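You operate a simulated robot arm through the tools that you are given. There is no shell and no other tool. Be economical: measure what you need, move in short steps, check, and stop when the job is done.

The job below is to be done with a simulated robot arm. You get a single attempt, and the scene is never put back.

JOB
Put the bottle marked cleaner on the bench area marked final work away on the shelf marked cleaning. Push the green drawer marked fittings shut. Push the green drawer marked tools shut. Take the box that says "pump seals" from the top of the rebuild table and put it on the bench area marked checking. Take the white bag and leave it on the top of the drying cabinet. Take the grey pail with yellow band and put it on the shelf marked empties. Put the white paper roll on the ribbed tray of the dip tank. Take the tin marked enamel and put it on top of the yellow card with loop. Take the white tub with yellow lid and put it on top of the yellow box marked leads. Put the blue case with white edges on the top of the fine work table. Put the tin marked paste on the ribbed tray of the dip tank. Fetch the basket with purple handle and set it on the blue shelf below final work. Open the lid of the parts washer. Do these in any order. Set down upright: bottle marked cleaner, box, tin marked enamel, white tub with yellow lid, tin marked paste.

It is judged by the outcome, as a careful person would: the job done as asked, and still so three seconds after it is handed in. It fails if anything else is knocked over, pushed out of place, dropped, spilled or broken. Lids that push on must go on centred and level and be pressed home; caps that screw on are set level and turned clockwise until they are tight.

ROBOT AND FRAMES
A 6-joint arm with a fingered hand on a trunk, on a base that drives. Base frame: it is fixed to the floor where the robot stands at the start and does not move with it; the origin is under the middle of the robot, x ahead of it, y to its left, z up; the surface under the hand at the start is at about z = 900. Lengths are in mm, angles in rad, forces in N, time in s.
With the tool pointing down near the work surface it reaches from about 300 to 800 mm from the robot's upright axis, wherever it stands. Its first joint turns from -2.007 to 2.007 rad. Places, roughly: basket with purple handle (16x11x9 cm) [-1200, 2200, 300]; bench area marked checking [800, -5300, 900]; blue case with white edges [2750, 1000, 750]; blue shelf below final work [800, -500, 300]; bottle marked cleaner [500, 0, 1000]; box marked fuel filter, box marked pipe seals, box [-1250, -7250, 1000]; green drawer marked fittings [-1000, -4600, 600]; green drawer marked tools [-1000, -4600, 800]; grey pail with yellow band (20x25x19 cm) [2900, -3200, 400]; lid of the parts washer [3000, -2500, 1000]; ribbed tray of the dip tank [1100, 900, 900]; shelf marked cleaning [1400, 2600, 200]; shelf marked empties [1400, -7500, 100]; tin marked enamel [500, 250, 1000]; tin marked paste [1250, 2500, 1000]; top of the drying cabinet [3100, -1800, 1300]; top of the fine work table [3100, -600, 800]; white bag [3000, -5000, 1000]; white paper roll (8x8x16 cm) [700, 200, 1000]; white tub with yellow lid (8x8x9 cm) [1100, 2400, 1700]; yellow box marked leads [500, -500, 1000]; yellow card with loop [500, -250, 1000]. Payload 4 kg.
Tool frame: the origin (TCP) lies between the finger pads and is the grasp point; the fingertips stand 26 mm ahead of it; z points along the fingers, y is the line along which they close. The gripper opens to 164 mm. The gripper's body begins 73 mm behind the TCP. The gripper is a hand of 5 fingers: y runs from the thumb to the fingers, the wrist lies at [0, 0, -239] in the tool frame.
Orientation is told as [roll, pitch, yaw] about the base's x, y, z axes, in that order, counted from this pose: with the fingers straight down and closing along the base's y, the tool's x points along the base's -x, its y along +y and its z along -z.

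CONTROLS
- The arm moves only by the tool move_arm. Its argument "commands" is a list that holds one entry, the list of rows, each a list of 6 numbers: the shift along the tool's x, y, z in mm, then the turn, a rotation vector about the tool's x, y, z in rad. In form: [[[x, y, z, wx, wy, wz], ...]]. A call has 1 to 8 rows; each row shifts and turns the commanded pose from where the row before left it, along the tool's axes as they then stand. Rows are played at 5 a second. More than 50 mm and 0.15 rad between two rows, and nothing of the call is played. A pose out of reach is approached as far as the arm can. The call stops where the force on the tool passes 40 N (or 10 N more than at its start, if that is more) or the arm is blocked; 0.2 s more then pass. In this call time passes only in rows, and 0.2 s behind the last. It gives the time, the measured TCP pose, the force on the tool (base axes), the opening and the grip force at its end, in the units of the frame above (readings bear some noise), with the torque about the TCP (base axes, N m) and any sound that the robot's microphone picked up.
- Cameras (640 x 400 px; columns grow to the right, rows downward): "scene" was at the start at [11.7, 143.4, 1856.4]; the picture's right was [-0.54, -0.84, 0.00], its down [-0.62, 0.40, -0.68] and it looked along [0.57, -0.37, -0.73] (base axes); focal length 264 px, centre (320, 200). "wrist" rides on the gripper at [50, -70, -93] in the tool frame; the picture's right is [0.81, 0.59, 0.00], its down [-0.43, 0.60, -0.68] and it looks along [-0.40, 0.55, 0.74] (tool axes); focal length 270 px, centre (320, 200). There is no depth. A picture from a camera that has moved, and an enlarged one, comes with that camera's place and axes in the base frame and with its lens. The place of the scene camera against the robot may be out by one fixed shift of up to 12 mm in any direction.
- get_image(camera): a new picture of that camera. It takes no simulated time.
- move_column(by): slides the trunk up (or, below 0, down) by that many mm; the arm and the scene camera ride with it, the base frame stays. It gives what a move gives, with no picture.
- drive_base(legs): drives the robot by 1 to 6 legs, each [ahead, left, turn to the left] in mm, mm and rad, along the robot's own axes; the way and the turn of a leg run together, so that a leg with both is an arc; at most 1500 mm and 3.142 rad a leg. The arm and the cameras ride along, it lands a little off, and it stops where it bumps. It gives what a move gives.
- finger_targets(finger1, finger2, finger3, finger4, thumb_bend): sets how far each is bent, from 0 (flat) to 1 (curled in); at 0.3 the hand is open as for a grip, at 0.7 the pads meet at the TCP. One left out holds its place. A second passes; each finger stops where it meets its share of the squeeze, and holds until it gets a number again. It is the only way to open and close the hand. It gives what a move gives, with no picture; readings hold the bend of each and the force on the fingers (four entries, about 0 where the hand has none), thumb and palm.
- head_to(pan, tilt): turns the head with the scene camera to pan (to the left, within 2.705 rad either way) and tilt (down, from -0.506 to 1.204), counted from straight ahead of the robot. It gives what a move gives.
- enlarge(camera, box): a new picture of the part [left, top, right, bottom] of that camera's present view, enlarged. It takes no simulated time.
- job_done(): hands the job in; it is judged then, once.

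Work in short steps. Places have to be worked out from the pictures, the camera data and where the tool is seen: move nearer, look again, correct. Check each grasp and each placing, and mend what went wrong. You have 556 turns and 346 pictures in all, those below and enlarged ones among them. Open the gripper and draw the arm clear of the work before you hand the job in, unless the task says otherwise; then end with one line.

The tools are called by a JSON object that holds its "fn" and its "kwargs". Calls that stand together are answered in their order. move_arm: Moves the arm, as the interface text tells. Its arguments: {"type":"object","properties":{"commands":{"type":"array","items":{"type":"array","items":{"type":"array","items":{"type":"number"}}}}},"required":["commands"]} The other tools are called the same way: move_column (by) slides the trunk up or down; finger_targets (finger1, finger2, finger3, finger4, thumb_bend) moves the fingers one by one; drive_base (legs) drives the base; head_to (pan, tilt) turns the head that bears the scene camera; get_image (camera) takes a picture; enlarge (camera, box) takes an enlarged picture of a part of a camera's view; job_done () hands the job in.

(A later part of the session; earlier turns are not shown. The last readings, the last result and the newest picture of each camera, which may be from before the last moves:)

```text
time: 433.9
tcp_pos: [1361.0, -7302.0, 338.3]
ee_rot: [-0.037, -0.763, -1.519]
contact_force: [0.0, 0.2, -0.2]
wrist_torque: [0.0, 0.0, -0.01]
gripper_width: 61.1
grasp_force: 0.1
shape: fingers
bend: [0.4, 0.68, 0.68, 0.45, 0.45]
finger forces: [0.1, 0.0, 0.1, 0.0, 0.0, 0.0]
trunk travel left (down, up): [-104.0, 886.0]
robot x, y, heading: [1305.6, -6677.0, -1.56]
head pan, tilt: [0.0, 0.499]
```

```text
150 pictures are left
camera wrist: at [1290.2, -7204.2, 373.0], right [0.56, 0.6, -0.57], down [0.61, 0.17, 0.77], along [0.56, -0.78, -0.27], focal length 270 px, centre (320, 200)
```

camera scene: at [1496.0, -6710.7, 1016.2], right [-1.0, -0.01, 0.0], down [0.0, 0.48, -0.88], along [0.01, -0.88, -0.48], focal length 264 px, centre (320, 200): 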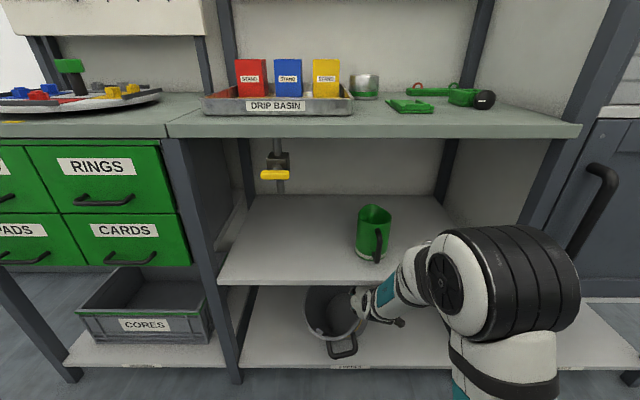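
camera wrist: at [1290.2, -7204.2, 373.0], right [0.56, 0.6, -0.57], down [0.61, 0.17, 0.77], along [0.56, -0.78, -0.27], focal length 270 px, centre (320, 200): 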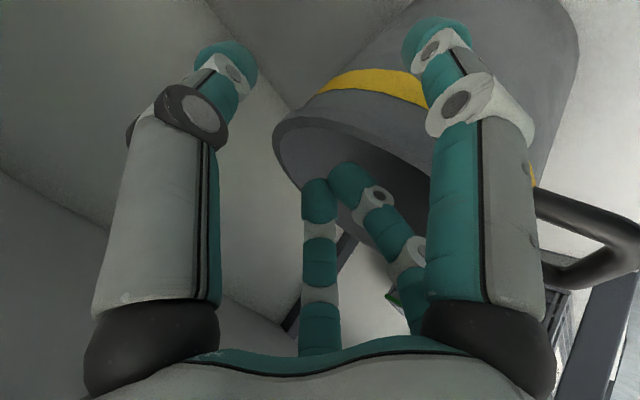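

Clear of the rim. Back out.

{"fn": "drive_base", "kwargs": {"legs": [[-200, 0, 0]]}}

{"fn": "get_image", "kwargs": {"camera": "scene"}}

```text
time: 435.5
tcp_pos: [1360.6, -7102.5, 339.5]
ee_rot: [-0.038, -0.763, -1.521]
contact_force: [-0.2, 1.2, 0.1]
wrist_torque: [-0.02, 0.0, 0.0]
gripper_width: 60.9
grasp_force: 0.1
shape: fingers
bend: [0.4, 0.68, 0.68, 0.45, 0.45]
finger forces: [0.1, 0.0, 0.0, 0.1, 0.0, 0.0]
trunk travel left (down, up): [-104.0, 886.0]
robot x, y, heading: [1304.5, -6481.3, -1.567]
head pan, tilt: [0.0, 0.499]
```

```text
149 pictures are left
camera scene: at [1494.8, -6510.2, 1087.9], right [-1.0, -0.01, 0.0], down [0.0, 0.48, -0.88], along [0.0, -0.88, -0.48], focal length 264 px, centre (320, 200)
```

scene: 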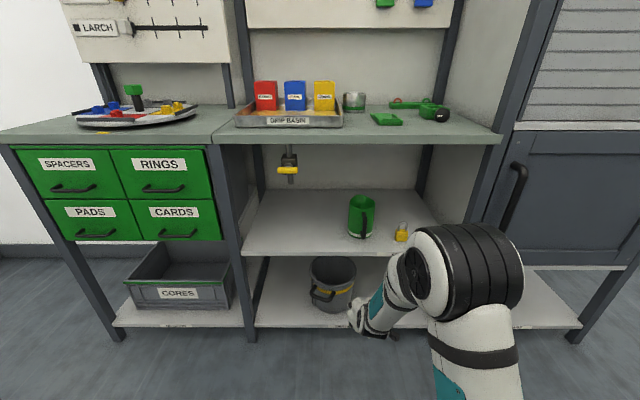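

The pail sits on the EMPTIES shelf. I move away, raise the arm, and look toward the rebuild table.

{"fn": "drive_base", "kwargs": {"legs": [[0, 320, 0], [-150, 0, 0]]}}

{"fn": "move_column", "kwargs": {"by": 400}}

{"fn": "move_column", "kwargs": {"by": 400}}

{"fn": "head_to", "kwargs": {"pan": -1.1, "tilt": 0.45}}

{"fn": "get_image", "kwargs": {"camera": "scene"}}

```text
time: 438.6
tcp_pos: [1675.0, -6953.6, 338.3]
ee_rot: [-0.038, -0.763, -1.519]
contact_force: [-0.2, 0.0, 0.1]
wrist_torque: [0.02, -0.02, 0.0]
gripper_width: 61.1
grasp_force: 0.0
shape: fingers
bend: [0.4, 0.68, 0.68, 0.45, 0.45]
finger forces: [0.0, 0.0, 0.0, 0.0, 0.1, 0.0]
trunk travel left (down, up): [-104.0, 886.0]
robot x, y, heading: [1621.6, -6337.1, -1.564]
head pan, tilt: [0.0, 0.499]
```

```text
time: 442.4
tcp_pos: [1675.8, -6953.8, 739.0]
ee_rot: [-0.039, -0.761, -1.52]
contact_force: [-0.2, -0.3, -0.1]
wrist_torque: [0.0, 0.02, 0.02]
gripper_width: 60.9
grasp_force: 0.1
shape: fingers
bend: [0.4, 0.68, 0.68, 0.45, 0.45]
finger forces: [0.0, 0.0, 0.0, 0.1, 0.0, 0.0]
trunk travel left (down, up): [-504.0, 486.0]
robot x, y, heading: [1619.5, -6334.5, -1.565]
head pan, tilt: [0.0, 0.499]
```

```text
time: 446.2
tcp_pos: [1674.5, -6954.5, 1137.3]
ee_rot: [-0.038, -0.763, -1.52]
contact_force: [0.1, 0.6, 0.5]
wrist_torque: [0.02, -0.05, 0.01]
gripper_width: 61.0
grasp_force: 0.0
shape: fingers
bend: [0.4, 0.68, 0.68, 0.45, 0.45]
finger forces: [0.1, 0.0, 0.0, 0.0, 0.1, 0.0]
trunk travel left (down, up): [-904.0, 86.0]
robot x, y, heading: [1619.5, -6332.5, -1.565]
head pan, tilt: [0.0, 0.499]
```

```text
time: 447.5
tcp_pos: [1676.6, -6952.4, 1138.3]
ee_rot: [-0.04, -0.761, -1.52]
contact_force: [-0.2, 0.0, -0.1]
wrist_torque: [0.01, 0.01, 0.04]
gripper_width: 60.8
grasp_force: 0.1
shape: fingers
bend: [0.4, 0.68, 0.68, 0.45, 0.45]
finger forces: [0.1, 0.1, 0.0, 0.0, 0.1, 0.0]
trunk travel left (down, up): [-904.0, 86.0]
robot x, y, heading: [1616.1, -6334.8, -1.568]
head pan, tilt: [-1.1, 0.45]
```

```text
148 pictures are left
camera scene: at [1728.3, -6312.6, 1892.4], right [-0.46, 0.89, 0.0], down [0.39, 0.2, -0.9], along [-0.8, -0.41, -0.44], focal length 264 px, centre (320, 200)
```

scene: 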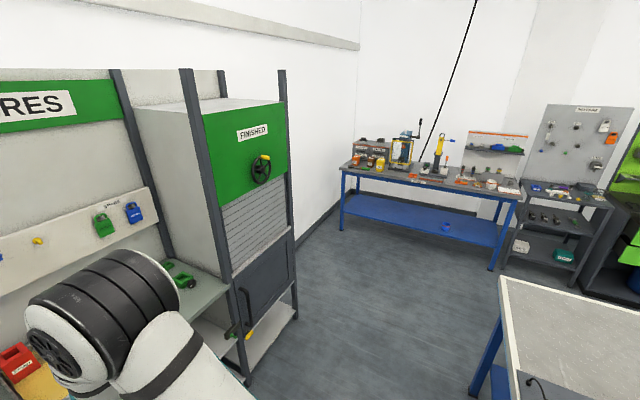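

Rebuild table seen in the far corner. I untilt the hand, turn to face −x and drive along the corridor.

{"fn": "move_arm", "kwargs": {"commands": [[[0, 0, 0, -0.02, 0.13, 0], [0, 0, 0, -0.02, 0.13, 0], [0, 0, 0, 0, 0.13, 0], [0, 0, 0, 0, 0.13, 0], [0, 0, 0, 0, 0.13, 0], [0, 0, 0, 0, 0.11, 0]]]}}

{"fn": "finger_targets", "kwargs": {"finger1": 0.3, "finger2": 0.3, "finger3": 0.3, "finger4": 0.3, "thumb_bend": 0.3}}

{"fn": "drive_base", "kwargs": {"legs": [[200, 0, 0], [0, 0, -1.571]]}}

```text
time: 448.9
tcp_pos: [1634.3, -6910.8, 1084.7]
ee_rot: [0.144, -0.063, -1.509]
contact_force: [0.3, -0.2, -0.2]
wrist_torque: [0.0, -0.01, 0.03]
gripper_width: 61.2
grasp_force: 0.1
shape: fingers
bend: [0.4, 0.68, 0.68, 0.45, 0.45]
finger forces: [0.0, 0.0, 0.1, 0.0, 0.0, 0.0]
out of reach, approached as far as the arm can: row 2, 3, 4, 5, 6
trunk travel left (down, up): [-904.0, 86.0]
robot x, y, heading: [1616.0, -6331.6, -1.567]
head pan, tilt: [-1.1, 0.45]
```

```text
time: 449.9
tcp_pos: [1634.4, -6910.2, 1084.6]
ee_rot: [0.144, -0.064, -1.509]
contact_force: [0.1, -1.1, 0.2]
wrist_torque: [0.02, 0.03, 0.01]
gripper_width: 90.6
grasp_force: 0.0
shape: fingers
bend: [0.3, 0.3, 0.3, 0.3, 0.3]
finger forces: [0.0, 0.1, 0.0, 0.0, 0.1, 0.0]
trunk travel left (down, up): [-904.0, 86.0]
robot x, y, heading: [1622.5, -6335.1, -1.561]
head pan, tilt: [-1.1, 0.45]
```

```text
time: 455.4
tcp_pos: [1044.1, -6548.2, 1083.9]
ee_rot: [0.143, -0.065, -3.077]
contact_force: [-1.0, 0.3, -1.1]
wrist_torque: [-0.02, 0.01, -0.03]
gripper_width: 90.5
grasp_force: 0.0
shape: fingers
bend: [0.3, 0.3, 0.3, 0.3, 0.3]
finger forces: [0.0, 0.0, 0.0, 0.0, 0.0, 0.0]
trunk travel left (down, up): [-904.0, 86.0]
robot x, y, heading: [1621.5, -6534.4, -3.133]
head pan, tilt: [-1.1, 0.45]
```

Level the hand and drive forward.

{"fn": "move_arm", "kwargs": {"commands": [[[0, 0, 0, 0.072, 0.033, 0], [0, 0, 0, 0.072, 0.033, 0]]]}}

{"fn": "drive_base", "kwargs": {"legs": [[1400, 0, 0]]}}

{"fn": "head_to", "kwargs": {"pan": 0.3, "tilt": 0.5}}

{"fn": "get_image", "kwargs": {"camera": "scene"}}

```text
time: 456.0
tcp_pos: [1043.9, -6548.4, 1084.1]
ee_rot: [0.143, -0.065, -3.076]
contact_force: [-0.1, -0.4, -0.2]
wrist_torque: [0.02, 0.02, -0.01]
gripper_width: 90.3
grasp_force: 0.0
shape: fingers
bend: [0.3, 0.3, 0.3, 0.3, 0.3]
finger forces: [0.0, 0.0, 0.0, 0.0, 0.0, 0.0]
out of reach, approached as far as the arm can: row 1, 2
trunk travel left (down, up): [-904.0, 86.0]
robot x, y, heading: [1622.1, -6532.2, -3.133]
head pan, tilt: [-1.1, 0.45]
```

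```text
time: 462.9
tcp_pos: [-335.5, -6555.8, 1083.6]
ee_rot: [0.144, -0.065, -3.082]
contact_force: [-1.2, 0.6, 0.2]
wrist_torque: [-0.01, 0.02, -0.04]
gripper_width: 90.4
grasp_force: 0.0
shape: fingers
bend: [0.3, 0.3, 0.3, 0.3, 0.3]
finger forces: [0.0, 0.0, 0.0, 0.1, 0.0, 0.0]
trunk travel left (down, up): [-904.0, 86.0]
robot x, y, heading: [240.9, -6542.2, -3.134]
head pan, tilt: [-1.1, 0.45]
```

```text
time: 464.4
tcp_pos: [-337.1, -6556.8, 1084.9]
ee_rot: [0.143, -0.065, -3.082]
contact_force: [0.0, 0.5, 0.3]
wrist_torque: [0.0, -0.03, -0.01]
gripper_width: 90.2
grasp_force: 0.0
shape: fingers
bend: [0.3, 0.3, 0.3, 0.3, 0.3]
finger forces: [0.1, 0.1, 0.0, 0.1, 0.0, 0.1]
trunk travel left (down, up): [-904.0, 86.0]
robot x, y, heading: [241.1, -6540.6, -3.134]
head pan, tilt: [0.3, 0.499]
```

```text
147 pictures are left
camera scene: at [220.8, -6753.6, 1887.9], right [-0.3, 0.95, 0.0], down [0.46, 0.14, -0.88], along [-0.84, -0.26, -0.48], focal length 264 px, centre (320, 200)
```

scene: 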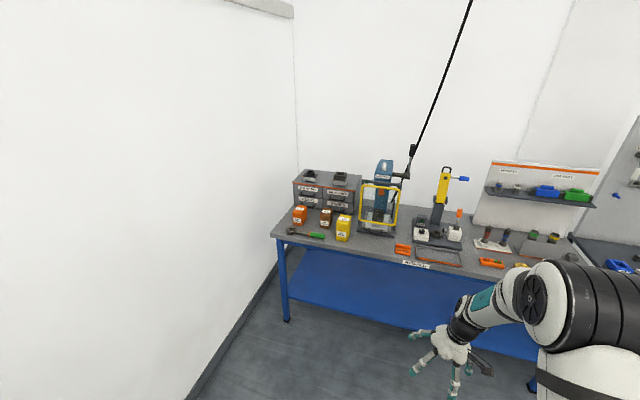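

Zoom on the three small boxes on the rebuild table.

{"fn": "enlarge", "kwargs": {"camera": "scene", "box": [270, 150, 470, 280]}}

{"fn": "enlarge", "kwargs": {"camera": "scene", "box": [280, 195, 380, 255]}}

```text
3.08 times, centred on (370, 215) of scene
camera zoom: at [220.8, -6753.6, 1887.9], right [-0.3, 0.95, 0.0], down [0.46, 0.14, -0.88], along [-0.84, -0.26, -0.48], focal length 814 px, centre (166, 154)
```

zoom: 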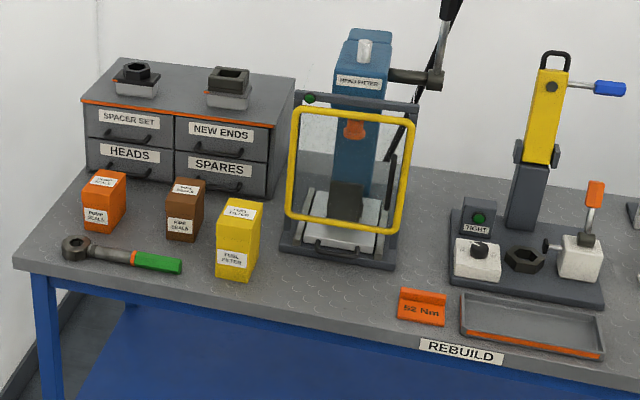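

```text
6.40 times, centred on (330, 225) of scene
camera zoom: at [220.8, -6753.6, 1887.9], right [-0.3, 0.95, 0.0], down [0.46, 0.14, -0.88], along [-0.84, -0.26, -0.48], focal length 1692 px, centre (256, 40)
```

zoom: 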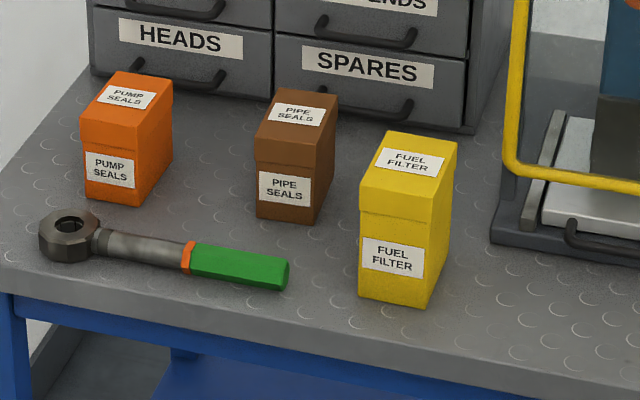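

PUMP SEALS is the orange box, around (−1135, −7330). I drive closer and to its side first, staying in front of the table.

{"fn": "drive_base", "kwargs": {"legs": [[540, 0, 0], [0, 520, 0]]}}

{"fn": "move_arm", "kwargs": {"commands": [[[0, 0, 0, 0, 0, 0.1], [0, 0, 0, 0, 0, 0.1], [0, 0, 0, 0.07, 0.03, 0.1], [0, 0, 0, 0.07, 0.03, 0.05]]]}}

```text
time: 470.0
tcp_pos: [-850.9, -7081.5, 1083.7]
ee_rot: [0.144, -0.064, -3.077]
contact_force: [0.1, -0.5, 0.1]
wrist_torque: [0.05, 0.02, 0.01]
gripper_width: 90.3
grasp_force: 0.1
shape: fingers
bend: [0.3, 0.3, 0.3, 0.3, 0.3]
finger forces: [0.0, 0.0, 0.1, 0.1, 0.1, 0.0]
trunk travel left (down, up): [-904.0, 86.0]
robot x, y, heading: [-274.3, -7065.7, -3.134]
head pan, tilt: [0.3, 0.499]
```

```text
time: 471.0
tcp_pos: [-839.4, -7081.8, 1070.6]
ee_rot: [0.149, -0.002, 2.909]
contact_force: [-0.2, 0.4, 0.5]
wrist_torque: [0.04, -0.01, -0.01]
gripper_width: 90.2
grasp_force: 0.1
shape: fingers
bend: [0.3, 0.3, 0.3, 0.3, 0.3]
finger forces: [0.0, 0.1, 0.0, 0.0, 0.0, 0.0]
out of reach, approached as far as the arm can: row 3, 4
trunk travel left (down, up): [-904.0, 86.0]
robot x, y, heading: [-271.9, -7064.4, -3.137]
head pan, tilt: [0.3, 0.499]
```

Move the hand left toward the box side, then retry levelling.

{"fn": "move_arm", "kwargs": {"commands": [[[-4, 40, 0, 0, 0, 0], [-4, 40, 0, 0, 0, 0], [-4, 40, 0, 0, 0, 0], [-4, 40, 0, 0, 0, 0], [0, 0, 0, 0.07, 0, 0], [0, 0, 0, 0.07, 0, 0]]]}}

{"fn": "get_image", "kwargs": {"camera": "wrist"}}

```text
time: 472.4
tcp_pos: [-877.4, -7227.1, 1083.8]
ee_rot: [0.18, 0.001, 2.91]
contact_force: [0.6, 0.4, -0.5]
wrist_torque: [0.02, 0.02, -0.01]
gripper_width: 90.4
grasp_force: 0.0
shape: fingers
bend: [0.3, 0.3, 0.3, 0.3, 0.3]
finger forces: [0.0, 0.0, 0.0, 0.1, 0.0, 0.0]
out of reach, approached as far as the arm can: row 2, 3, 4, 5, 6
trunk travel left (down, up): [-904.0, 86.0]
robot x, y, heading: [-271.9, -7062.9, -3.131]
head pan, tilt: [0.3, 0.499]
```

```text
144 pictures are left
camera wrist: at [-809.7, -7157.0, 1163.3], right [0.66, -0.75, 0.11], down [-0.53, -0.35, 0.77], along [-0.54, -0.56, -0.63], focal length 270 px, centre (320, 200)
```

wrist: 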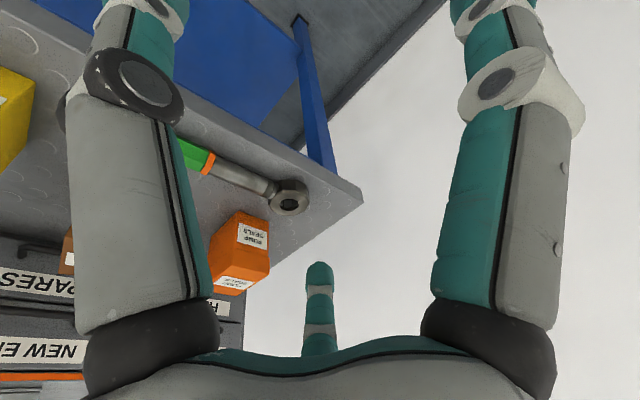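

Try raising and extending the arm a little to leave this joint limit.

{"fn": "move_arm", "kwargs": {"commands": [[[-30, 0, -30, 0.03, 0, 0], [-30, 0, -30, 0.03, 0, 0], [0, 0, -20, 0.06, 0, 0], [0, 0, 0, 0.06, 0, 0]]]}}

```text
time: 473.4
tcp_pos: [-904.8, -7191.8, 1135.4]
ee_rot: [0.2, 0.015, 2.915]
contact_force: [1.3, -0.4, -0.4]
wrist_torque: [-0.02, -0.02, 0.01]
gripper_width: 90.2
grasp_force: 0.0
shape: fingers
bend: [0.3, 0.3, 0.3, 0.3, 0.3]
finger forces: [0.1, 0.1, 0.1, 0.0, 0.0, 0.0]
out of reach, approached as far as the arm can: row 1, 2, 3, 4
trunk travel left (down, up): [-904.0, 86.0]
robot x, y, heading: [-269.3, -7063.2, -3.134]
head pan, tilt: [0.3, 0.499]
```

Let me look at the arm's posture.

{"fn": "head_to", "kwargs": {"pan": 0.2, "tilt": 0.8}}

{"fn": "get_image", "kwargs": {"camera": "scene"}}

```text
time: 474.2
tcp_pos: [-905.1, -7192.7, 1136.0]
ee_rot: [0.201, 0.016, 2.913]
contact_force: [-0.8, 0.2, 0.1]
wrist_torque: [-0.02, 0.0, -0.01]
gripper_width: 90.7
grasp_force: 0.0
shape: fingers
bend: [0.3, 0.3, 0.3, 0.3, 0.3]
finger forces: [0.0, 0.0, 0.0, 0.0, 0.1, 0.0]
trunk travel left (down, up): [-904.0, 86.0]
robot x, y, heading: [-272.9, -7064.6, -3.135]
head pan, tilt: [0.201, 0.799]
```

```text
143 pictures are left
camera scene: at [-285.2, -7264.8, 1862.0], right [-0.21, 0.98, 0.0], down [0.7, 0.15, -0.7], along [-0.68, -0.15, -0.72], focal length 264 px, centre (320, 200)
```

scene: 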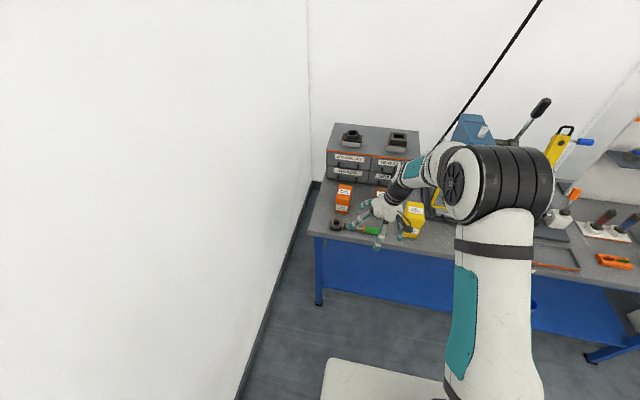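

Try turning the yaw the other way, then level.

{"fn": "move_arm", "kwargs": {"commands": [[[0, 0, -20, 0, 0, -0.12], [0, 0, -20, 0, 0, -0.12], [0, 0, 0, 0, 0, -0.12], [0, 0, 0, 0, 0, -0.12], [0, 0, 0, 0, 0, -0.12], [0, 0, 0, 0.07, 0, 0], [0, 0, 0, 0.07, 0, 0], [0, 0, 0, 0.06, 0, 0]]]}}

```text
time: 476.0
tcp_pos: [-902.4, -7184.9, 1173.0]
ee_rot: [0.185, -0.107, -2.78]
contact_force: [-0.6, 0.0, 0.4]
wrist_torque: [-0.03, -0.03, 0.02]
gripper_width: 90.3
grasp_force: 0.0
shape: fingers
bend: [0.3, 0.3, 0.3, 0.3, 0.3]
finger forces: [0.1, 0.1, 0.0, 0.1, 0.1, 0.1]
out of reach, approached as far as the arm can: row 6, 7, 8
trunk travel left (down, up): [-904.0, 86.0]
robot x, y, heading: [-270.1, -7064.1, -3.133]
head pan, tilt: [0.201, 0.799]
```

This wrist posture cannot point straight down, but forward tilt works. I tilt forward 0.5 rad and remove the sideways lean there.

{"fn": "move_arm", "kwargs": {"commands": [[[0, 0, -10, 0.044, -0.117, 0], [0, 0, -10, 0.044, -0.117, 0], [0, 0, 0, 0.044, -0.117, 0], [0, 0, 0, 0.044, -0.117, 0], [0, 0, 0, 0.09, 0.05, 0], [0, 0, 0, 0.09, 0.05, 0]]]}}

```text
time: 477.4
tcp_pos: [-898.6, -7165.5, 1184.8]
ee_rot: [-0.039, -0.536, -2.832]
contact_force: [1.0, 0.4, 0.2]
wrist_torque: [0.0, 0.01, 0.03]
gripper_width: 90.2
grasp_force: 0.0
shape: fingers
bend: [0.3, 0.3, 0.3, 0.3, 0.3]
finger forces: [0.1, 0.1, 0.1, 0.0, 0.0, 0.0]
out of reach, approached as far as the arm can: row 5, 6
trunk travel left (down, up): [-904.0, 86.0]
robot x, y, heading: [-272.6, -7066.5, -3.129]
head pan, tilt: [0.201, 0.799]
```

Good posture: tilt 30°, gap facing the robot. The box is at about (−1195, −7338), top z≈980. I drive 240 closer and move the hand over it, then look.

{"fn": "drive_base", "kwargs": {"legs": [[240, 0, 0]]}}

{"fn": "move_arm", "kwargs": {"commands": [[[-7, 40, 0, 0, 0, 0], [-7, 40, 0, 0, 0, 0], [-7, 40, 0, 0, 0, 0], [-7, 40, 0, 0, 0, 0]]]}}

{"fn": "get_image", "kwargs": {"camera": "wrist"}}

{"fn": "get_image", "kwargs": {"camera": "scene"}}

```text
time: 479.2
tcp_pos: [-1141.5, -7170.2, 1184.9]
ee_rot: [-0.039, -0.534, -2.83]
contact_force: [0.1, -0.5, 0.2]
wrist_torque: [0.05, 0.0, 0.01]
gripper_width: 90.6
grasp_force: 0.0
shape: fingers
bend: [0.3, 0.3, 0.3, 0.3, 0.3]
finger forces: [0.0, 0.1, 0.1, 0.1, 0.0, 0.0]
trunk travel left (down, up): [-904.0, 86.0]
robot x, y, heading: [-515.8, -7069.0, -3.131]
head pan, tilt: [0.201, 0.799]
```

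```text
time: 480.2
tcp_pos: [-1118.0, -7267.2, 1161.7]
ee_rot: [0.029, -0.558, -2.829]
contact_force: [0.4, -0.2, 0.7]
wrist_torque: [0.02, -0.01, 0.0]
gripper_width: 90.5
grasp_force: 0.1
shape: fingers
bend: [0.3, 0.3, 0.3, 0.3, 0.3]
finger forces: [0.0, 0.0, 0.0, 0.0, 0.0, 0.0]
out of reach, approached as far as the arm can: row 1, 2, 3, 4
trunk travel left (down, up): [-904.0, 86.0]
robot x, y, heading: [-511.5, -7070.0, -3.13]
head pan, tilt: [0.201, 0.799]
```

```text
142 pictures are left
camera wrist: at [-1052.8, -7170.1, 1213.0], right [0.84, -0.35, -0.41], down [0.18, -0.55, 0.82], along [-0.51, -0.76, -0.4], focal length 270 px, centre (320, 200)
```

wrist: 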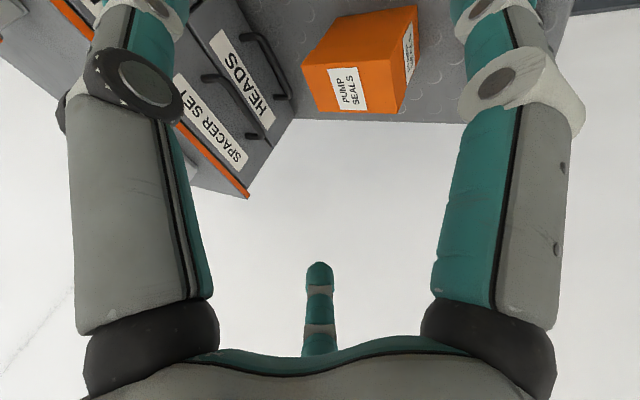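

```text
141 pictures are left
camera scene: at [-527.0, -7268.4, 1861.9], right [-0.21, 0.98, 0.0], down [0.7, 0.15, -0.7], along [-0.68, -0.15, -0.72], focal length 264 px, centre (320, 200)
```

scene: 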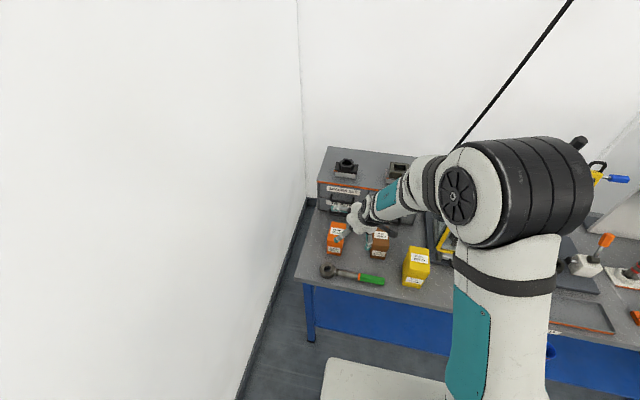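

The box is at (−1198, −7340). The arm is at its sideways limit, so I swing the hand to the right and turn the robot left to face the box directly.

{"fn": "move_arm", "kwargs": {"commands": [[[5, -38, 0, 0, 0, 0], [5, -38, 0, 0, 0, 0], [5, -38, 0, 0, 0, 0], [5, -38, 0, 0, 0, 0], [5, -38, 0, 0, 0, 0]]]}}

{"fn": "drive_base", "kwargs": {"legs": [[0, 0, 0.365]]}}

```text
time: 481.4
tcp_pos: [-1159.7, -7077.1, 1141.9]
ee_rot: [0.032, -0.557, -2.831]
contact_force: [-0.1, -0.5, -0.3]
wrist_torque: [-0.03, 0.02, 0.01]
gripper_width: 90.7
grasp_force: 0.0
shape: fingers
bend: [0.3, 0.3, 0.3, 0.3, 0.3]
finger forces: [0.0, 0.0, 0.0, 0.1, 0.1, 0.1]
trunk travel left (down, up): [-904.0, 86.0]
robot x, y, heading: [-511.6, -7065.4, -3.128]
head pan, tilt: [0.201, 0.799]
```

```text
time: 482.9
tcp_pos: [-1109.8, -7309.9, 1143.5]
ee_rot: [0.029, -0.556, -2.461]
contact_force: [-0.4, 0.3, -0.6]
wrist_torque: [0.04, 0.03, 0.01]
gripper_width: 90.3
grasp_force: 0.1
shape: fingers
bend: [0.3, 0.3, 0.3, 0.3, 0.3]
finger forces: [0.1, 0.1, 0.1, 0.1, 0.0, 0.1]
trunk travel left (down, up): [-904.0, 86.0]
robot x, y, heading: [-515.3, -7066.3, -2.761]
head pan, tilt: [0.201, 0.799]
```

Now facing the box. I narrow the fingers and move above it.

{"fn": "finger_targets", "kwargs": {"finger1": 0.44, "finger2": 0.44, "finger3": 0.44, "finger4": 0.44, "thumb_bend": 0.44}}

{"fn": "move_arm", "kwargs": {"commands": [[[-7, -12, 43.4, 0, 0, 0], [-7, -12, 43.4, 0, 0, 0], [-7, -12, 40, 0, 0, 0]]]}}

{"fn": "get_image", "kwargs": {"camera": "wrist"}}

{"fn": "enlarge", "kwargs": {"camera": "scene", "box": [280, 140, 480, 280]}}

```text
time: 483.9
tcp_pos: [-1111.6, -7308.8, 1142.3]
ee_rot: [0.031, -0.555, -2.46]
contact_force: [-0.2, -0.1, -0.1]
wrist_torque: [0.0, -0.02, 0.04]
gripper_width: 57.4
grasp_force: 0.0
shape: fingers
bend: [0.44, 0.44, 0.44, 0.44, 0.44]
finger forces: [0.0, 0.0, 0.0, 0.0, 0.1, 0.1]
trunk travel left (down, up): [-904.0, 86.0]
robot x, y, heading: [-516.0, -7065.7, -2.764]
head pan, tilt: [0.201, 0.799]
```

```text
time: 484.8
tcp_pos: [-1198.9, -7338.2, 1041.5]
ee_rot: [0.03, -0.556, -2.461]
contact_force: [0.2, -0.1, -0.3]
wrist_torque: [-0.01, -0.04, -0.02]
gripper_width: 57.7
grasp_force: 0.0
shape: fingers
bend: [0.44, 0.44, 0.44, 0.44, 0.44]
finger forces: [0.0, 0.0, 0.0, 0.1, 0.0, 0.1]
trunk travel left (down, up): [-904.0, 86.0]
robot x, y, heading: [-513.8, -7068.8, -2.761]
head pan, tilt: [0.201, 0.799]
```

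```text
140 pictures are left
camera wrist: at [-1172.6, -7225.5, 1091.8], right [0.91, -0.02, -0.41], down [0.36, -0.45, 0.82], along [-0.2, -0.89, -0.4], focal length 270 px, centre (320, 200)
```

wrist: 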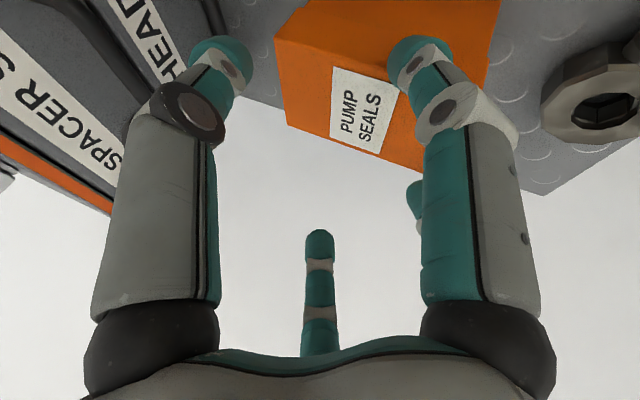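

```text
2.86 times, centred on (380, 210) of scene
camera zoom: at [-455.8, -7260.6, 1862.0], right [-0.55, 0.84, 0.0], down [0.6, 0.39, -0.7], along [-0.58, -0.38, -0.72], focal length 756 px, centre (149, 171)
```

zoom: 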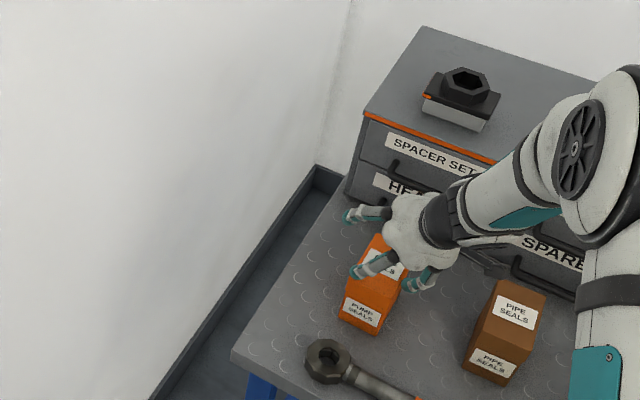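

The box is about 60×100. I open to 0.35 and lower over it.

{"fn": "finger_targets", "kwargs": {"finger1": 0.36, "finger2": 0.36, "finger3": 0.35, "finger4": 0.35, "thumb_bend": 0.36}}

{"fn": "move_arm", "kwargs": {"commands": [[[12, 2, 22, 0, 0, 0], [13.8, -0.6, 22, 0, 0, 0]]]}}

{"fn": "get_image", "kwargs": {"camera": "wrist"}}

{"fn": "enlarge", "kwargs": {"camera": "scene", "box": [280, 140, 480, 280]}}

```text
time: 485.8
tcp_pos: [-1196.4, -7338.1, 1044.0]
ee_rot: [0.031, -0.558, -2.461]
contact_force: [0.0, 0.4, 0.0]
wrist_torque: [0.0, -0.01, 0.02]
gripper_width: 76.3
grasp_force: 0.0
shape: fingers
bend: [0.36, 0.36, 0.35, 0.35, 0.36]
finger forces: [0.1, 0.0, 0.1, 0.0, 0.1, 0.1]
trunk travel left (down, up): [-904.0, 86.0]
robot x, y, heading: [-520.3, -7071.2, -2.759]
head pan, tilt: [0.201, 0.799]
```

```text
time: 486.4
tcp_pos: [-1197.3, -7342.1, 993.3]
ee_rot: [0.03, -0.555, -2.46]
contact_force: [0.5, 0.4, -0.1]
wrist_torque: [0.02, 0.01, 0.04]
gripper_width: 76.2
grasp_force: 0.0
shape: fingers
bend: [0.36, 0.36, 0.35, 0.35, 0.36]
finger forces: [0.1, 0.0, 0.0, 0.1, 0.0, 0.1]
trunk travel left (down, up): [-904.0, 86.0]
robot x, y, heading: [-518.2, -7069.1, -2.766]
head pan, tilt: [0.201, 0.799]
```

```text
138 pictures are left
camera wrist: at [-1172.6, -7228.7, 1044.0], right [0.91, -0.02, -0.41], down [0.36, -0.45, 0.82], along [-0.2, -0.89, -0.4], focal length 270 px, centre (320, 200)
```

wrist: 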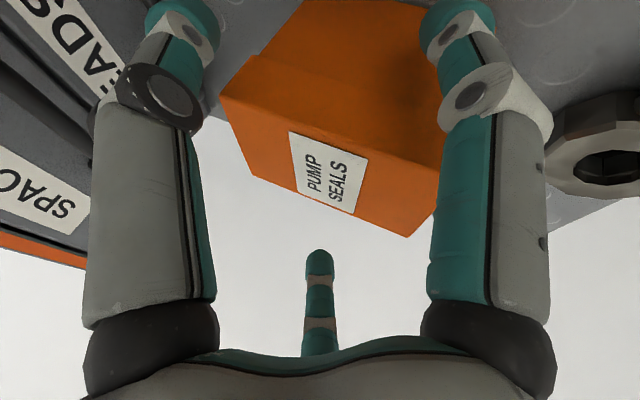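

```text
2.86 times, centred on (380, 210) of scene
camera zoom: at [-453.9, -7259.8, 1862.0], right [-0.55, 0.84, 0.0], down [0.6, 0.39, -0.7], along [-0.58, -0.38, -0.72], focal length 756 px, centre (149, 171)
```

zoom: 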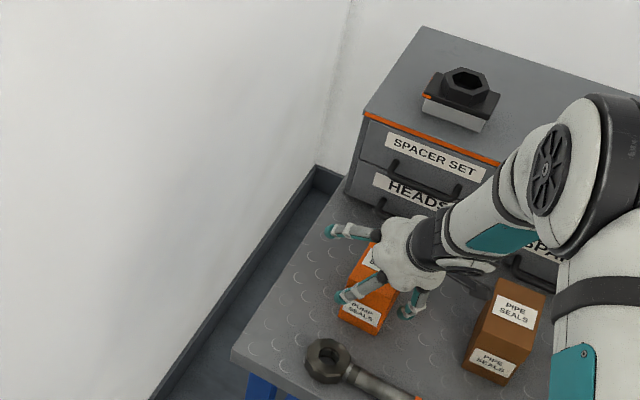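

No contact; continue down ~28.

{"fn": "move_arm", "kwargs": {"commands": [[[7.4, -0.3, 11.9, 0, 0, 0], [7.4, -0.3, 11.9, 0, 0, 0]]]}}

{"fn": "finger_targets", "kwargs": {"finger1": 0.44, "finger2": 0.46, "finger3": 0.4, "finger4": 0.42, "thumb_bend": 0.44}}

{"fn": "get_image", "kwargs": {"camera": "wrist"}}

```text
time: 486.9
tcp_pos: [-1197.5, -7341.5, 964.5]
ee_rot: [0.032, -0.557, -2.461]
contact_force: [0.5, 0.0, -0.2]
wrist_torque: [-0.03, -0.03, 0.02]
gripper_width: 76.2
grasp_force: 0.0
shape: fingers
bend: [0.36, 0.36, 0.35, 0.35, 0.36]
finger forces: [0.1, 0.0, 0.1, 0.0, 0.1, 0.0]
trunk travel left (down, up): [-904.0, 86.0]
robot x, y, heading: [-514.8, -7067.6, -2.761]
head pan, tilt: [0.201, 0.799]
```

```text
time: 487.9
tcp_pos: [-1197.6, -7341.7, 964.1]
ee_rot: [0.028, -0.556, -2.46]
contact_force: [-0.5, -0.4, 0.2]
wrist_torque: [0.04, -0.06, 0.0]
gripper_width: 58.9
grasp_force: 2.6
shape: fingers
bend: [0.43, 0.43, 0.4, 0.41, 0.43]
finger forces: [0.6, 2.6, 0.0, 1.6, 0.9, 0.0]
trunk travel left (down, up): [-904.0, 86.0]
robot x, y, heading: [-511.9, -7063.9, -2.761]
head pan, tilt: [0.201, 0.799]
```

```text
136 pictures are left
camera wrist: at [-1171.7, -7228.9, 1015.1], right [0.91, -0.02, -0.41], down [0.36, -0.45, 0.82], along [-0.2, -0.89, -0.4], focal length 270 px, centre (320, 200)
```

wrist: 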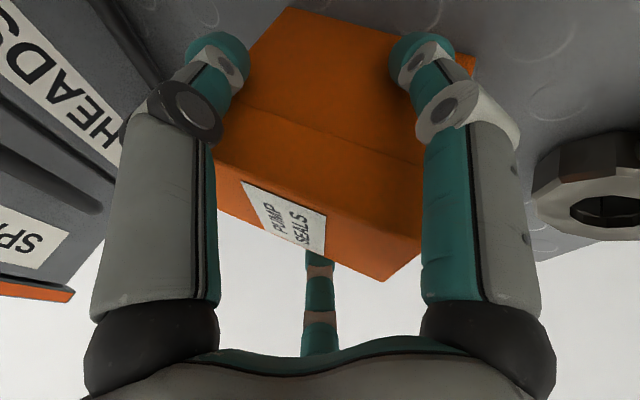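

Nicely enclosed. Close to grip.

{"fn": "finger_targets", "kwargs": {"finger1": 0.6, "finger2": 0.6, "finger3": 0.6, "finger4": 0.6, "thumb_bend": 0.6}}

{"fn": "get_image", "kwargs": {"camera": "wrist"}}

```text
time: 488.9
tcp_pos: [-1198.1, -7341.6, 965.8]
ee_rot: [0.029, -0.556, -2.461]
contact_force: [-0.7, 1.2, 4.2]
wrist_torque: [0.26, -0.22, 0.05]
gripper_width: 37.8
grasp_force: 21.9
shape: fingers
bend: [0.52, 0.43, 0.55, 0.44, 0.54]
finger forces: [7.4, 9.8, 6.2, 9.7, 9.3, 0.0]
trunk travel left (down, up): [-904.0, 86.0]
robot x, y, heading: [-511.6, -7067.9, -2.759]
head pan, tilt: [0.201, 0.799]
```

```text
135 pictures are left
camera wrist: at [-1171.6, -7228.7, 1015.7], right [0.91, -0.02, -0.41], down [0.36, -0.45, 0.82], along [-0.2, -0.89, -0.4], focal length 270 px, centre (320, 200)
```

wrist: 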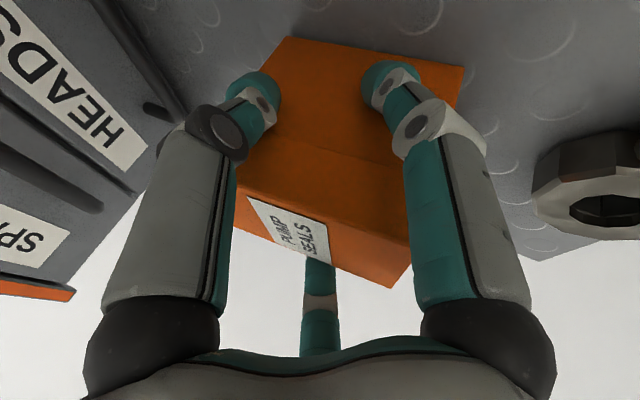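

Squeeze a bit more and lift slightly.

{"fn": "finger_targets", "kwargs": {"finger1": 0.75, "finger2": 0.75, "finger3": 0.75, "finger4": 0.75, "thumb_bend": 0.75}}

{"fn": "move_column", "kwargs": {"by": 40}}

{"fn": "get_image", "kwargs": {"camera": "wrist"}}

{"fn": "enlarge", "kwargs": {"camera": "scene", "box": [280, 140, 480, 280]}}

```text
time: 489.9
tcp_pos: [-1197.7, -7340.9, 964.7]
ee_rot: [0.029, -0.558, -2.462]
contact_force: [-4.5, 3.0, 7.3]
wrist_torque: [0.49, -0.04, 0.18]
gripper_width: 32.9
grasp_force: 31.9
shape: fingers
bend: [0.53, 0.41, 0.53, 0.45, 0.57]
finger forces: [7.7, 10.2, 14.3, 10.8, 20.5, 0.0]
trunk travel left (down, up): [-904.0, 86.0]
robot x, y, heading: [-514.0, -7066.6, -2.761]
head pan, tilt: [0.201, 0.799]
```

```text
time: 490.8
tcp_pos: [-1197.9, -7341.7, 1005.6]
ee_rot: [0.031, -0.558, -2.46]
contact_force: [-0.7, 0.4, -1.2]
wrist_torque: [0.01, -0.01, 0.0]
gripper_width: 24.8
grasp_force: 26.8
shape: fingers
bend: [0.56, 0.41, 0.52, 0.47, 0.59]
finger forces: [4.7, 8.4, 15.5, 7.3, 18.0, 0.0]
trunk travel left (down, up): [-944.0, 46.0]
robot x, y, heading: [-514.4, -7066.0, -2.766]
head pan, tilt: [0.201, 0.799]
```

```text
134 pictures are left
camera wrist: at [-1171.5, -7229.2, 1054.8], right [0.91, -0.02, -0.41], down [0.36, -0.45, 0.82], along [-0.2, -0.89, -0.4], focal length 270 px, centre (320, 200)
```

wrist: 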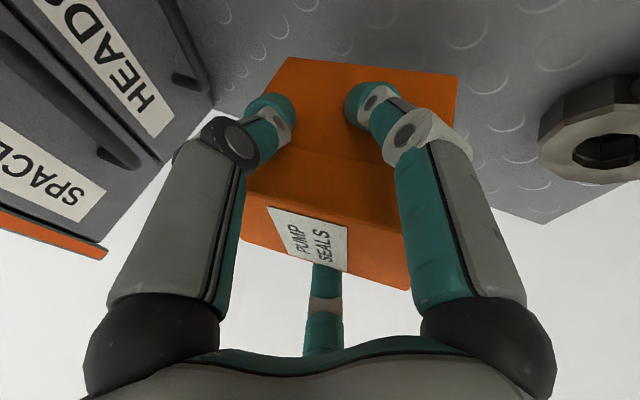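

```text
2.86 times, centred on (380, 210) of scene
camera zoom: at [-453.7, -7260.2, 1902.0], right [-0.55, 0.84, 0.0], down [0.6, 0.39, -0.7], along [-0.58, -0.38, -0.72], focal length 756 px, centre (149, 171)
```

zoom: 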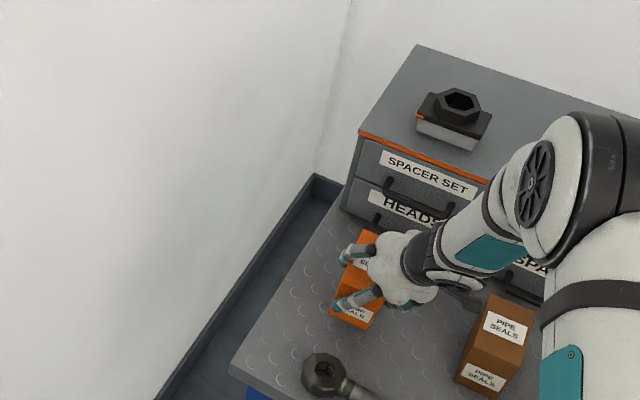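

The box is lifted. I raise a little, back away from the table and turn toward the bench corridor.

{"fn": "move_column", "kwargs": {"by": 40}}

{"fn": "drive_base", "kwargs": {"legs": [[-420, 0, 0]]}}

{"fn": "drive_base", "kwargs": {"legs": [[0, 0, -1.95], [1000, 0, 0]]}}

{"fn": "head_to", "kwargs": {"pan": -0.7, "tilt": 0.6}}

{"fn": "get_image", "kwargs": {"camera": "scene"}}

```text
time: 491.6
tcp_pos: [-1197.8, -7342.3, 1043.8]
ee_rot: [0.03, -0.557, -2.462]
contact_force: [-0.3, -0.1, -1.7]
wrist_torque: [0.05, -0.02, -0.04]
gripper_width: 24.4
grasp_force: 27.1
shape: fingers
bend: [0.56, 0.41, 0.52, 0.47, 0.59]
finger forces: [4.7, 8.3, 15.5, 7.1, 18.1, 0.0]
trunk travel left (down, up): [-984.0, 6.0]
robot x, y, heading: [-516.3, -7064.8, -2.763]
head pan, tilt: [0.201, 0.799]
```

```text
time: 494.2
tcp_pos: [-807.0, -7186.2, 1044.7]
ee_rot: [0.028, -0.555, -2.461]
contact_force: [-0.3, 0.3, -0.7]
wrist_torque: [0.03, 0.0, 0.01]
gripper_width: 25.0
grasp_force: 26.9
shape: fingers
bend: [0.56, 0.41, 0.52, 0.47, 0.59]
finger forces: [4.7, 8.2, 15.4, 7.2, 18.1, 0.1]
trunk travel left (down, up): [-984.0, 6.0]
robot x, y, heading: [-125.7, -6910.7, -2.757]
head pan, tilt: [0.201, 0.799]
```

```text
time: 504.1
tcp_pos: [-92.2, -5187.6, 1044.2]
ee_rot: [0.033, -0.556, 1.854]
contact_force: [0.4, -0.4, -1.0]
wrist_torque: [-0.02, -0.02, 0.01]
gripper_width: 24.1
grasp_force: 27.0
shape: fingers
bend: [0.56, 0.41, 0.52, 0.47, 0.59]
finger forces: [4.4, 7.9, 15.4, 7.1, 18.2, 0.0]
trunk travel left (down, up): [-984.0, 6.0]
robot x, y, heading: [-101.9, -5928.9, 1.553]
head pan, tilt: [0.201, 0.799]
```

```text
time: 505.3
tcp_pos: [-92.3, -5188.4, 1043.5]
ee_rot: [0.03, -0.556, 1.855]
contact_force: [0.3, -0.6, -1.5]
wrist_torque: [-0.03, -0.01, 0.04]
gripper_width: 24.3
grasp_force: 25.9
shape: fingers
bend: [0.56, 0.41, 0.52, 0.47, 0.59]
finger forces: [4.5, 7.9, 15.3, 7.1, 18.2, 0.1]
trunk travel left (down, up): [-984.0, 6.0]
robot x, y, heading: [-101.0, -5924.0, 1.554]
head pan, tilt: [-0.7, 0.6]
```

```text
132 pictures are left
camera scene: at [-226.0, -5912.8, 1958.8], right [0.76, -0.66, 0.0], down [-0.37, -0.43, -0.82], along [0.54, 0.62, -0.57], focal length 264 px, centre (320, 200)
```

scene: 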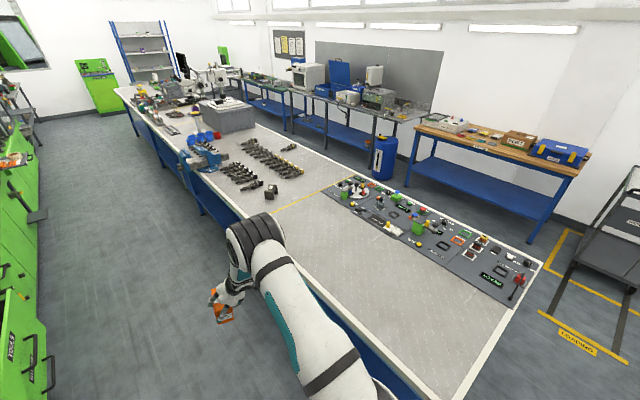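

The checking area runs from the yellow line (y≈−4665) to the bench end and is free near x 350–850. I turn to face the bench here and then sidestep to y≈−5300.

{"fn": "drive_base", "kwargs": {"legs": [[0, 0, -1.555], [0, 600, 0]]}}

{"fn": "head_to", "kwargs": {"pan": 0.0, "tilt": 0.8}}

{"fn": "get_image", "kwargs": {"camera": "scene"}}

```text
time: 512.5
tcp_pos: [642.5, -5332.4, 1044.5]
ee_rot: [0.028, -0.556, 0.284]
contact_force: [0.9, -0.7, -1.2]
wrist_torque: [-0.05, -0.01, 0.02]
gripper_width: 23.8
grasp_force: 25.9
shape: fingers
bend: [0.56, 0.41, 0.52, 0.47, 0.59]
finger forces: [4.3, 7.6, 15.1, 7.0, 18.3, 0.1]
trunk travel left (down, up): [-984.0, 6.0]
robot x, y, heading: [-93.1, -5323.6, -0.016]
head pan, tilt: [-0.7, 0.6]
```

```text
time: 513.6
tcp_pos: [642.9, -5332.3, 1044.7]
ee_rot: [0.033, -0.557, 0.282]
contact_force: [-0.1, -0.9, -0.6]
wrist_torque: [-0.01, 0.02, -0.02]
gripper_width: 24.1
grasp_force: 25.6
shape: fingers
bend: [0.56, 0.41, 0.52, 0.47, 0.59]
finger forces: [4.3, 7.7, 15.2, 6.9, 18.1, 0.0]
trunk travel left (down, up): [-984.0, 6.0]
robot x, y, heading: [-91.9, -5322.8, -0.009]
head pan, tilt: [0.0, 0.799]
```

```text
131 pictures are left
camera scene: at [-63.6, -5137.1, 1942.0], right [-0.02, -1.0, 0.0], down [-0.72, 0.01, -0.7], along [0.7, -0.01, -0.72], focal length 264 px, centre (320, 200)
```

scene: 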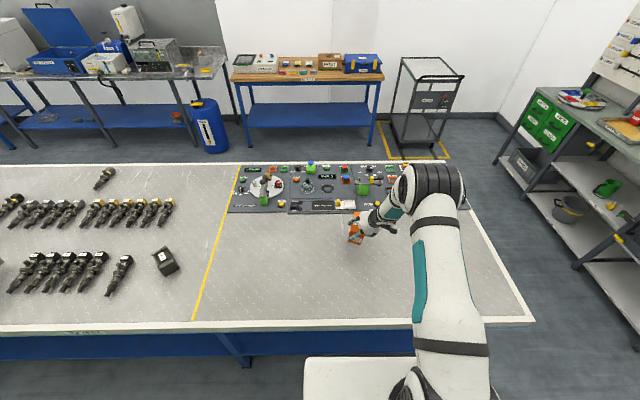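

The spot below is free bench. Lower with the trunk, then feel.

{"fn": "move_column", "kwargs": {"by": -68}}

{"fn": "get_image", "kwargs": {"camera": "wrist"}}

{"fn": "enlarge", "kwargs": {"camera": "scene", "box": [300, 170, 440, 270]}}

```text
time: 514.6
tcp_pos: [645.1, -5333.5, 982.0]
ee_rot: [0.027, -0.565, 0.283]
contact_force: [8.4, -2.7, 34.6]
wrist_torque: [-0.09, 0.9, 0.1]
gripper_width: 19.8
grasp_force: 37.0
shape: fingers
bend: [0.57, 0.41, 0.5, 0.45, 0.6]
finger forces: [7.5, 10.4, 22.7, 14.5, 19.2, 0.0]
trunk travel left (down, up): [-916.0, 74.0]
robot x, y, heading: [-91.2, -5322.0, -0.015]
head pan, tilt: [0.0, 0.799]
```

```text
130 pictures are left
camera wrist: at [578.0, -5429.5, 1032.1], right [-0.83, 0.37, -0.42], down [-0.17, 0.55, 0.82], along [0.53, 0.75, -0.39], focal length 270 px, centre (320, 200)
```

wrist: 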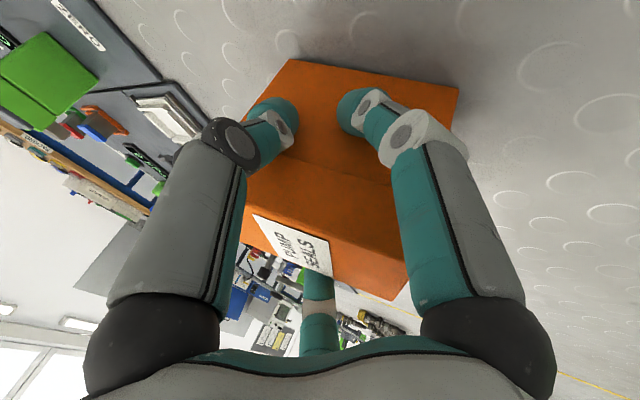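

```text
4.00 times, centred on (370, 220) of scene
camera zoom: at [-66.2, -5137.4, 1874.6], right [-0.02, -1.0, 0.0], down [-0.72, 0.01, -0.7], along [0.7, -0.01, -0.72], focal length 1058 px, centre (120, 120)
```

zoom: 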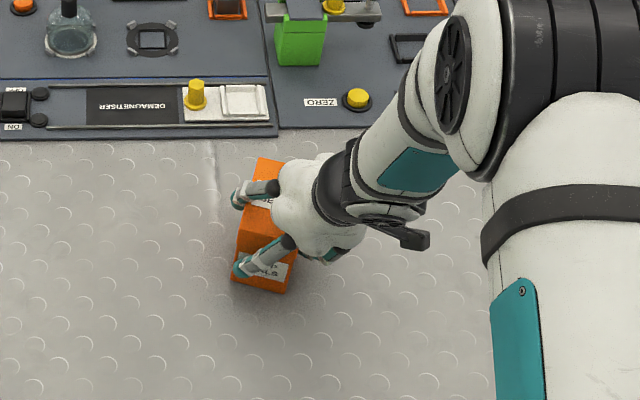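

Already on the bench surface. Ease 4 mm, then release.

{"fn": "move_column", "kwargs": {"by": 4}}

{"fn": "finger_targets", "kwargs": {"finger1": 0.46, "finger2": 0.36, "finger3": 0.42, "finger4": 0.38, "thumb_bend": 0.48}}

{"fn": "get_image", "kwargs": {"camera": "wrist"}}

```text
time: 515.2
tcp_pos: [643.4, -5333.6, 983.4]
ee_rot: [0.03, -0.561, 0.284]
contact_force: [11.9, -2.1, 26.9]
wrist_torque: [-0.07, 0.19, 0.03]
gripper_width: 19.2
grasp_force: 32.7
shape: fingers
bend: [0.57, 0.41, 0.5, 0.45, 0.6]
finger forces: [5.9, 8.4, 20.2, 13.0, 17.6, 0.0]
trunk travel left (down, up): [-920.0, 70.0]
robot x, y, heading: [-90.8, -5320.6, -0.016]
head pan, tilt: [0.0, 0.799]
```

```text
time: 516.2
tcp_pos: [643.2, -5332.7, 980.0]
ee_rot: [0.031, -0.556, 0.282]
contact_force: [-0.2, 0.1, -0.2]
wrist_torque: [0.0, -0.01, -0.01]
gripper_width: 49.3
grasp_force: 0.1
shape: fingers
bend: [0.46, 0.36, 0.42, 0.38, 0.48]
finger forces: [0.1, 0.1, 0.0, 0.0, 0.1, 0.1]
trunk travel left (down, up): [-920.0, 70.0]
robot x, y, heading: [-93.0, -5323.2, -0.019]
head pan, tilt: [0.0, 0.799]
```

```text
128 pictures are left
camera wrist: at [575.6, -5428.9, 1030.9], right [-0.83, 0.37, -0.41], down [-0.16, 0.55, 0.82], along [0.53, 0.75, -0.4], focal length 270 px, centre (320, 200)
```

wrist: 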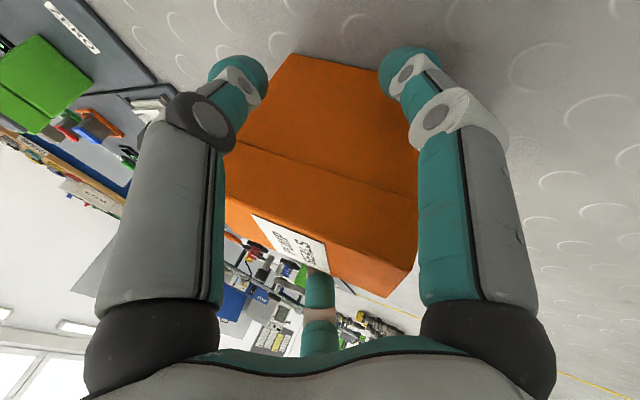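

Released and upright. Open wider and rise straight up.

{"fn": "finger_targets", "kwargs": {"finger1": 0.38, "finger2": 0.34, "finger3": 0.36, "finger4": 0.34, "thumb_bend": 0.38}}

{"fn": "move_column", "kwargs": {"by": 70}}

{"fn": "move_arm", "kwargs": {"commands": [[[-20, 1, -34, 0, 0, 0], [-20, 1, -34, 0, 0, 0], [-20, 1, -34, 0, 0, 0]]]}}

{"fn": "enlarge", "kwargs": {"camera": "scene", "box": [280, 170, 440, 290]}}

```text
time: 517.2
tcp_pos: [641.8, -5333.5, 981.0]
ee_rot: [0.03, -0.556, 0.283]
contact_force: [0.0, 0.2, -0.1]
wrist_torque: [-0.02, 0.0, 0.0]
gripper_width: 71.4
grasp_force: 0.0
shape: fingers
bend: [0.38, 0.34, 0.36, 0.34, 0.38]
finger forces: [0.0, 0.0, 0.0, 0.0, 0.0, 0.0]
trunk travel left (down, up): [-920.0, 70.0]
robot x, y, heading: [-91.2, -5324.4, -0.014]
head pan, tilt: [0.0, 0.799]
```

```text
time: 518.2
tcp_pos: [643.6, -5332.9, 1050.1]
ee_rot: [0.029, -0.556, 0.282]
contact_force: [0.3, 0.4, 0.6]
wrist_torque: [0.02, 0.01, 0.03]
gripper_width: 71.5
grasp_force: 0.1
shape: fingers
bend: [0.38, 0.34, 0.36, 0.34, 0.38]
finger forces: [0.1, 0.0, 0.0, 0.0, 0.0, 0.0]
trunk travel left (down, up): [-990.0, 0.0]
robot x, y, heading: [-90.5, -5324.8, -0.015]
head pan, tilt: [0.0, 0.799]
```

```text
time: 519.0
tcp_pos: [638.6, -5333.6, 1168.7]
ee_rot: [0.031, -0.557, 0.282]
contact_force: [0.4, -0.3, 0.2]
wrist_torque: [0.0, 0.01, 0.02]
gripper_width: 71.6
grasp_force: 0.1
shape: fingers
bend: [0.38, 0.34, 0.36, 0.34, 0.38]
finger forces: [0.0, 0.0, 0.1, 0.0, 0.0, 0.1]
trunk travel left (down, up): [-990.0, 0.0]
robot x, y, heading: [-90.0, -5323.3, -0.016]
head pan, tilt: [0.0, 0.799]
```

```text
3.33 times, centred on (360, 230) of scene
camera zoom: at [-65.7, -5137.0, 1947.9], right [-0.02, -1.0, 0.0], down [-0.72, 0.01, -0.7], along [0.7, -0.01, -0.72], focal length 881 px, centre (187, 100)
```

zoom: 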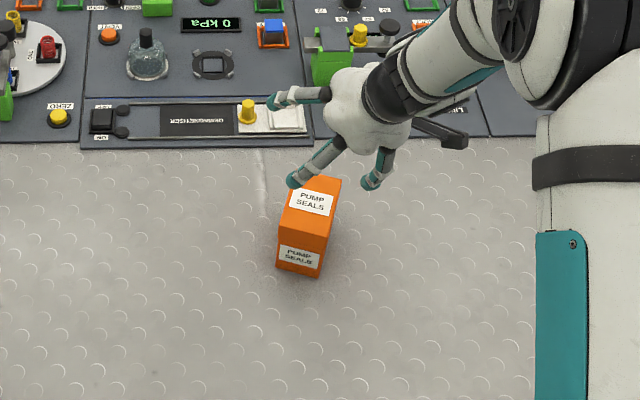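

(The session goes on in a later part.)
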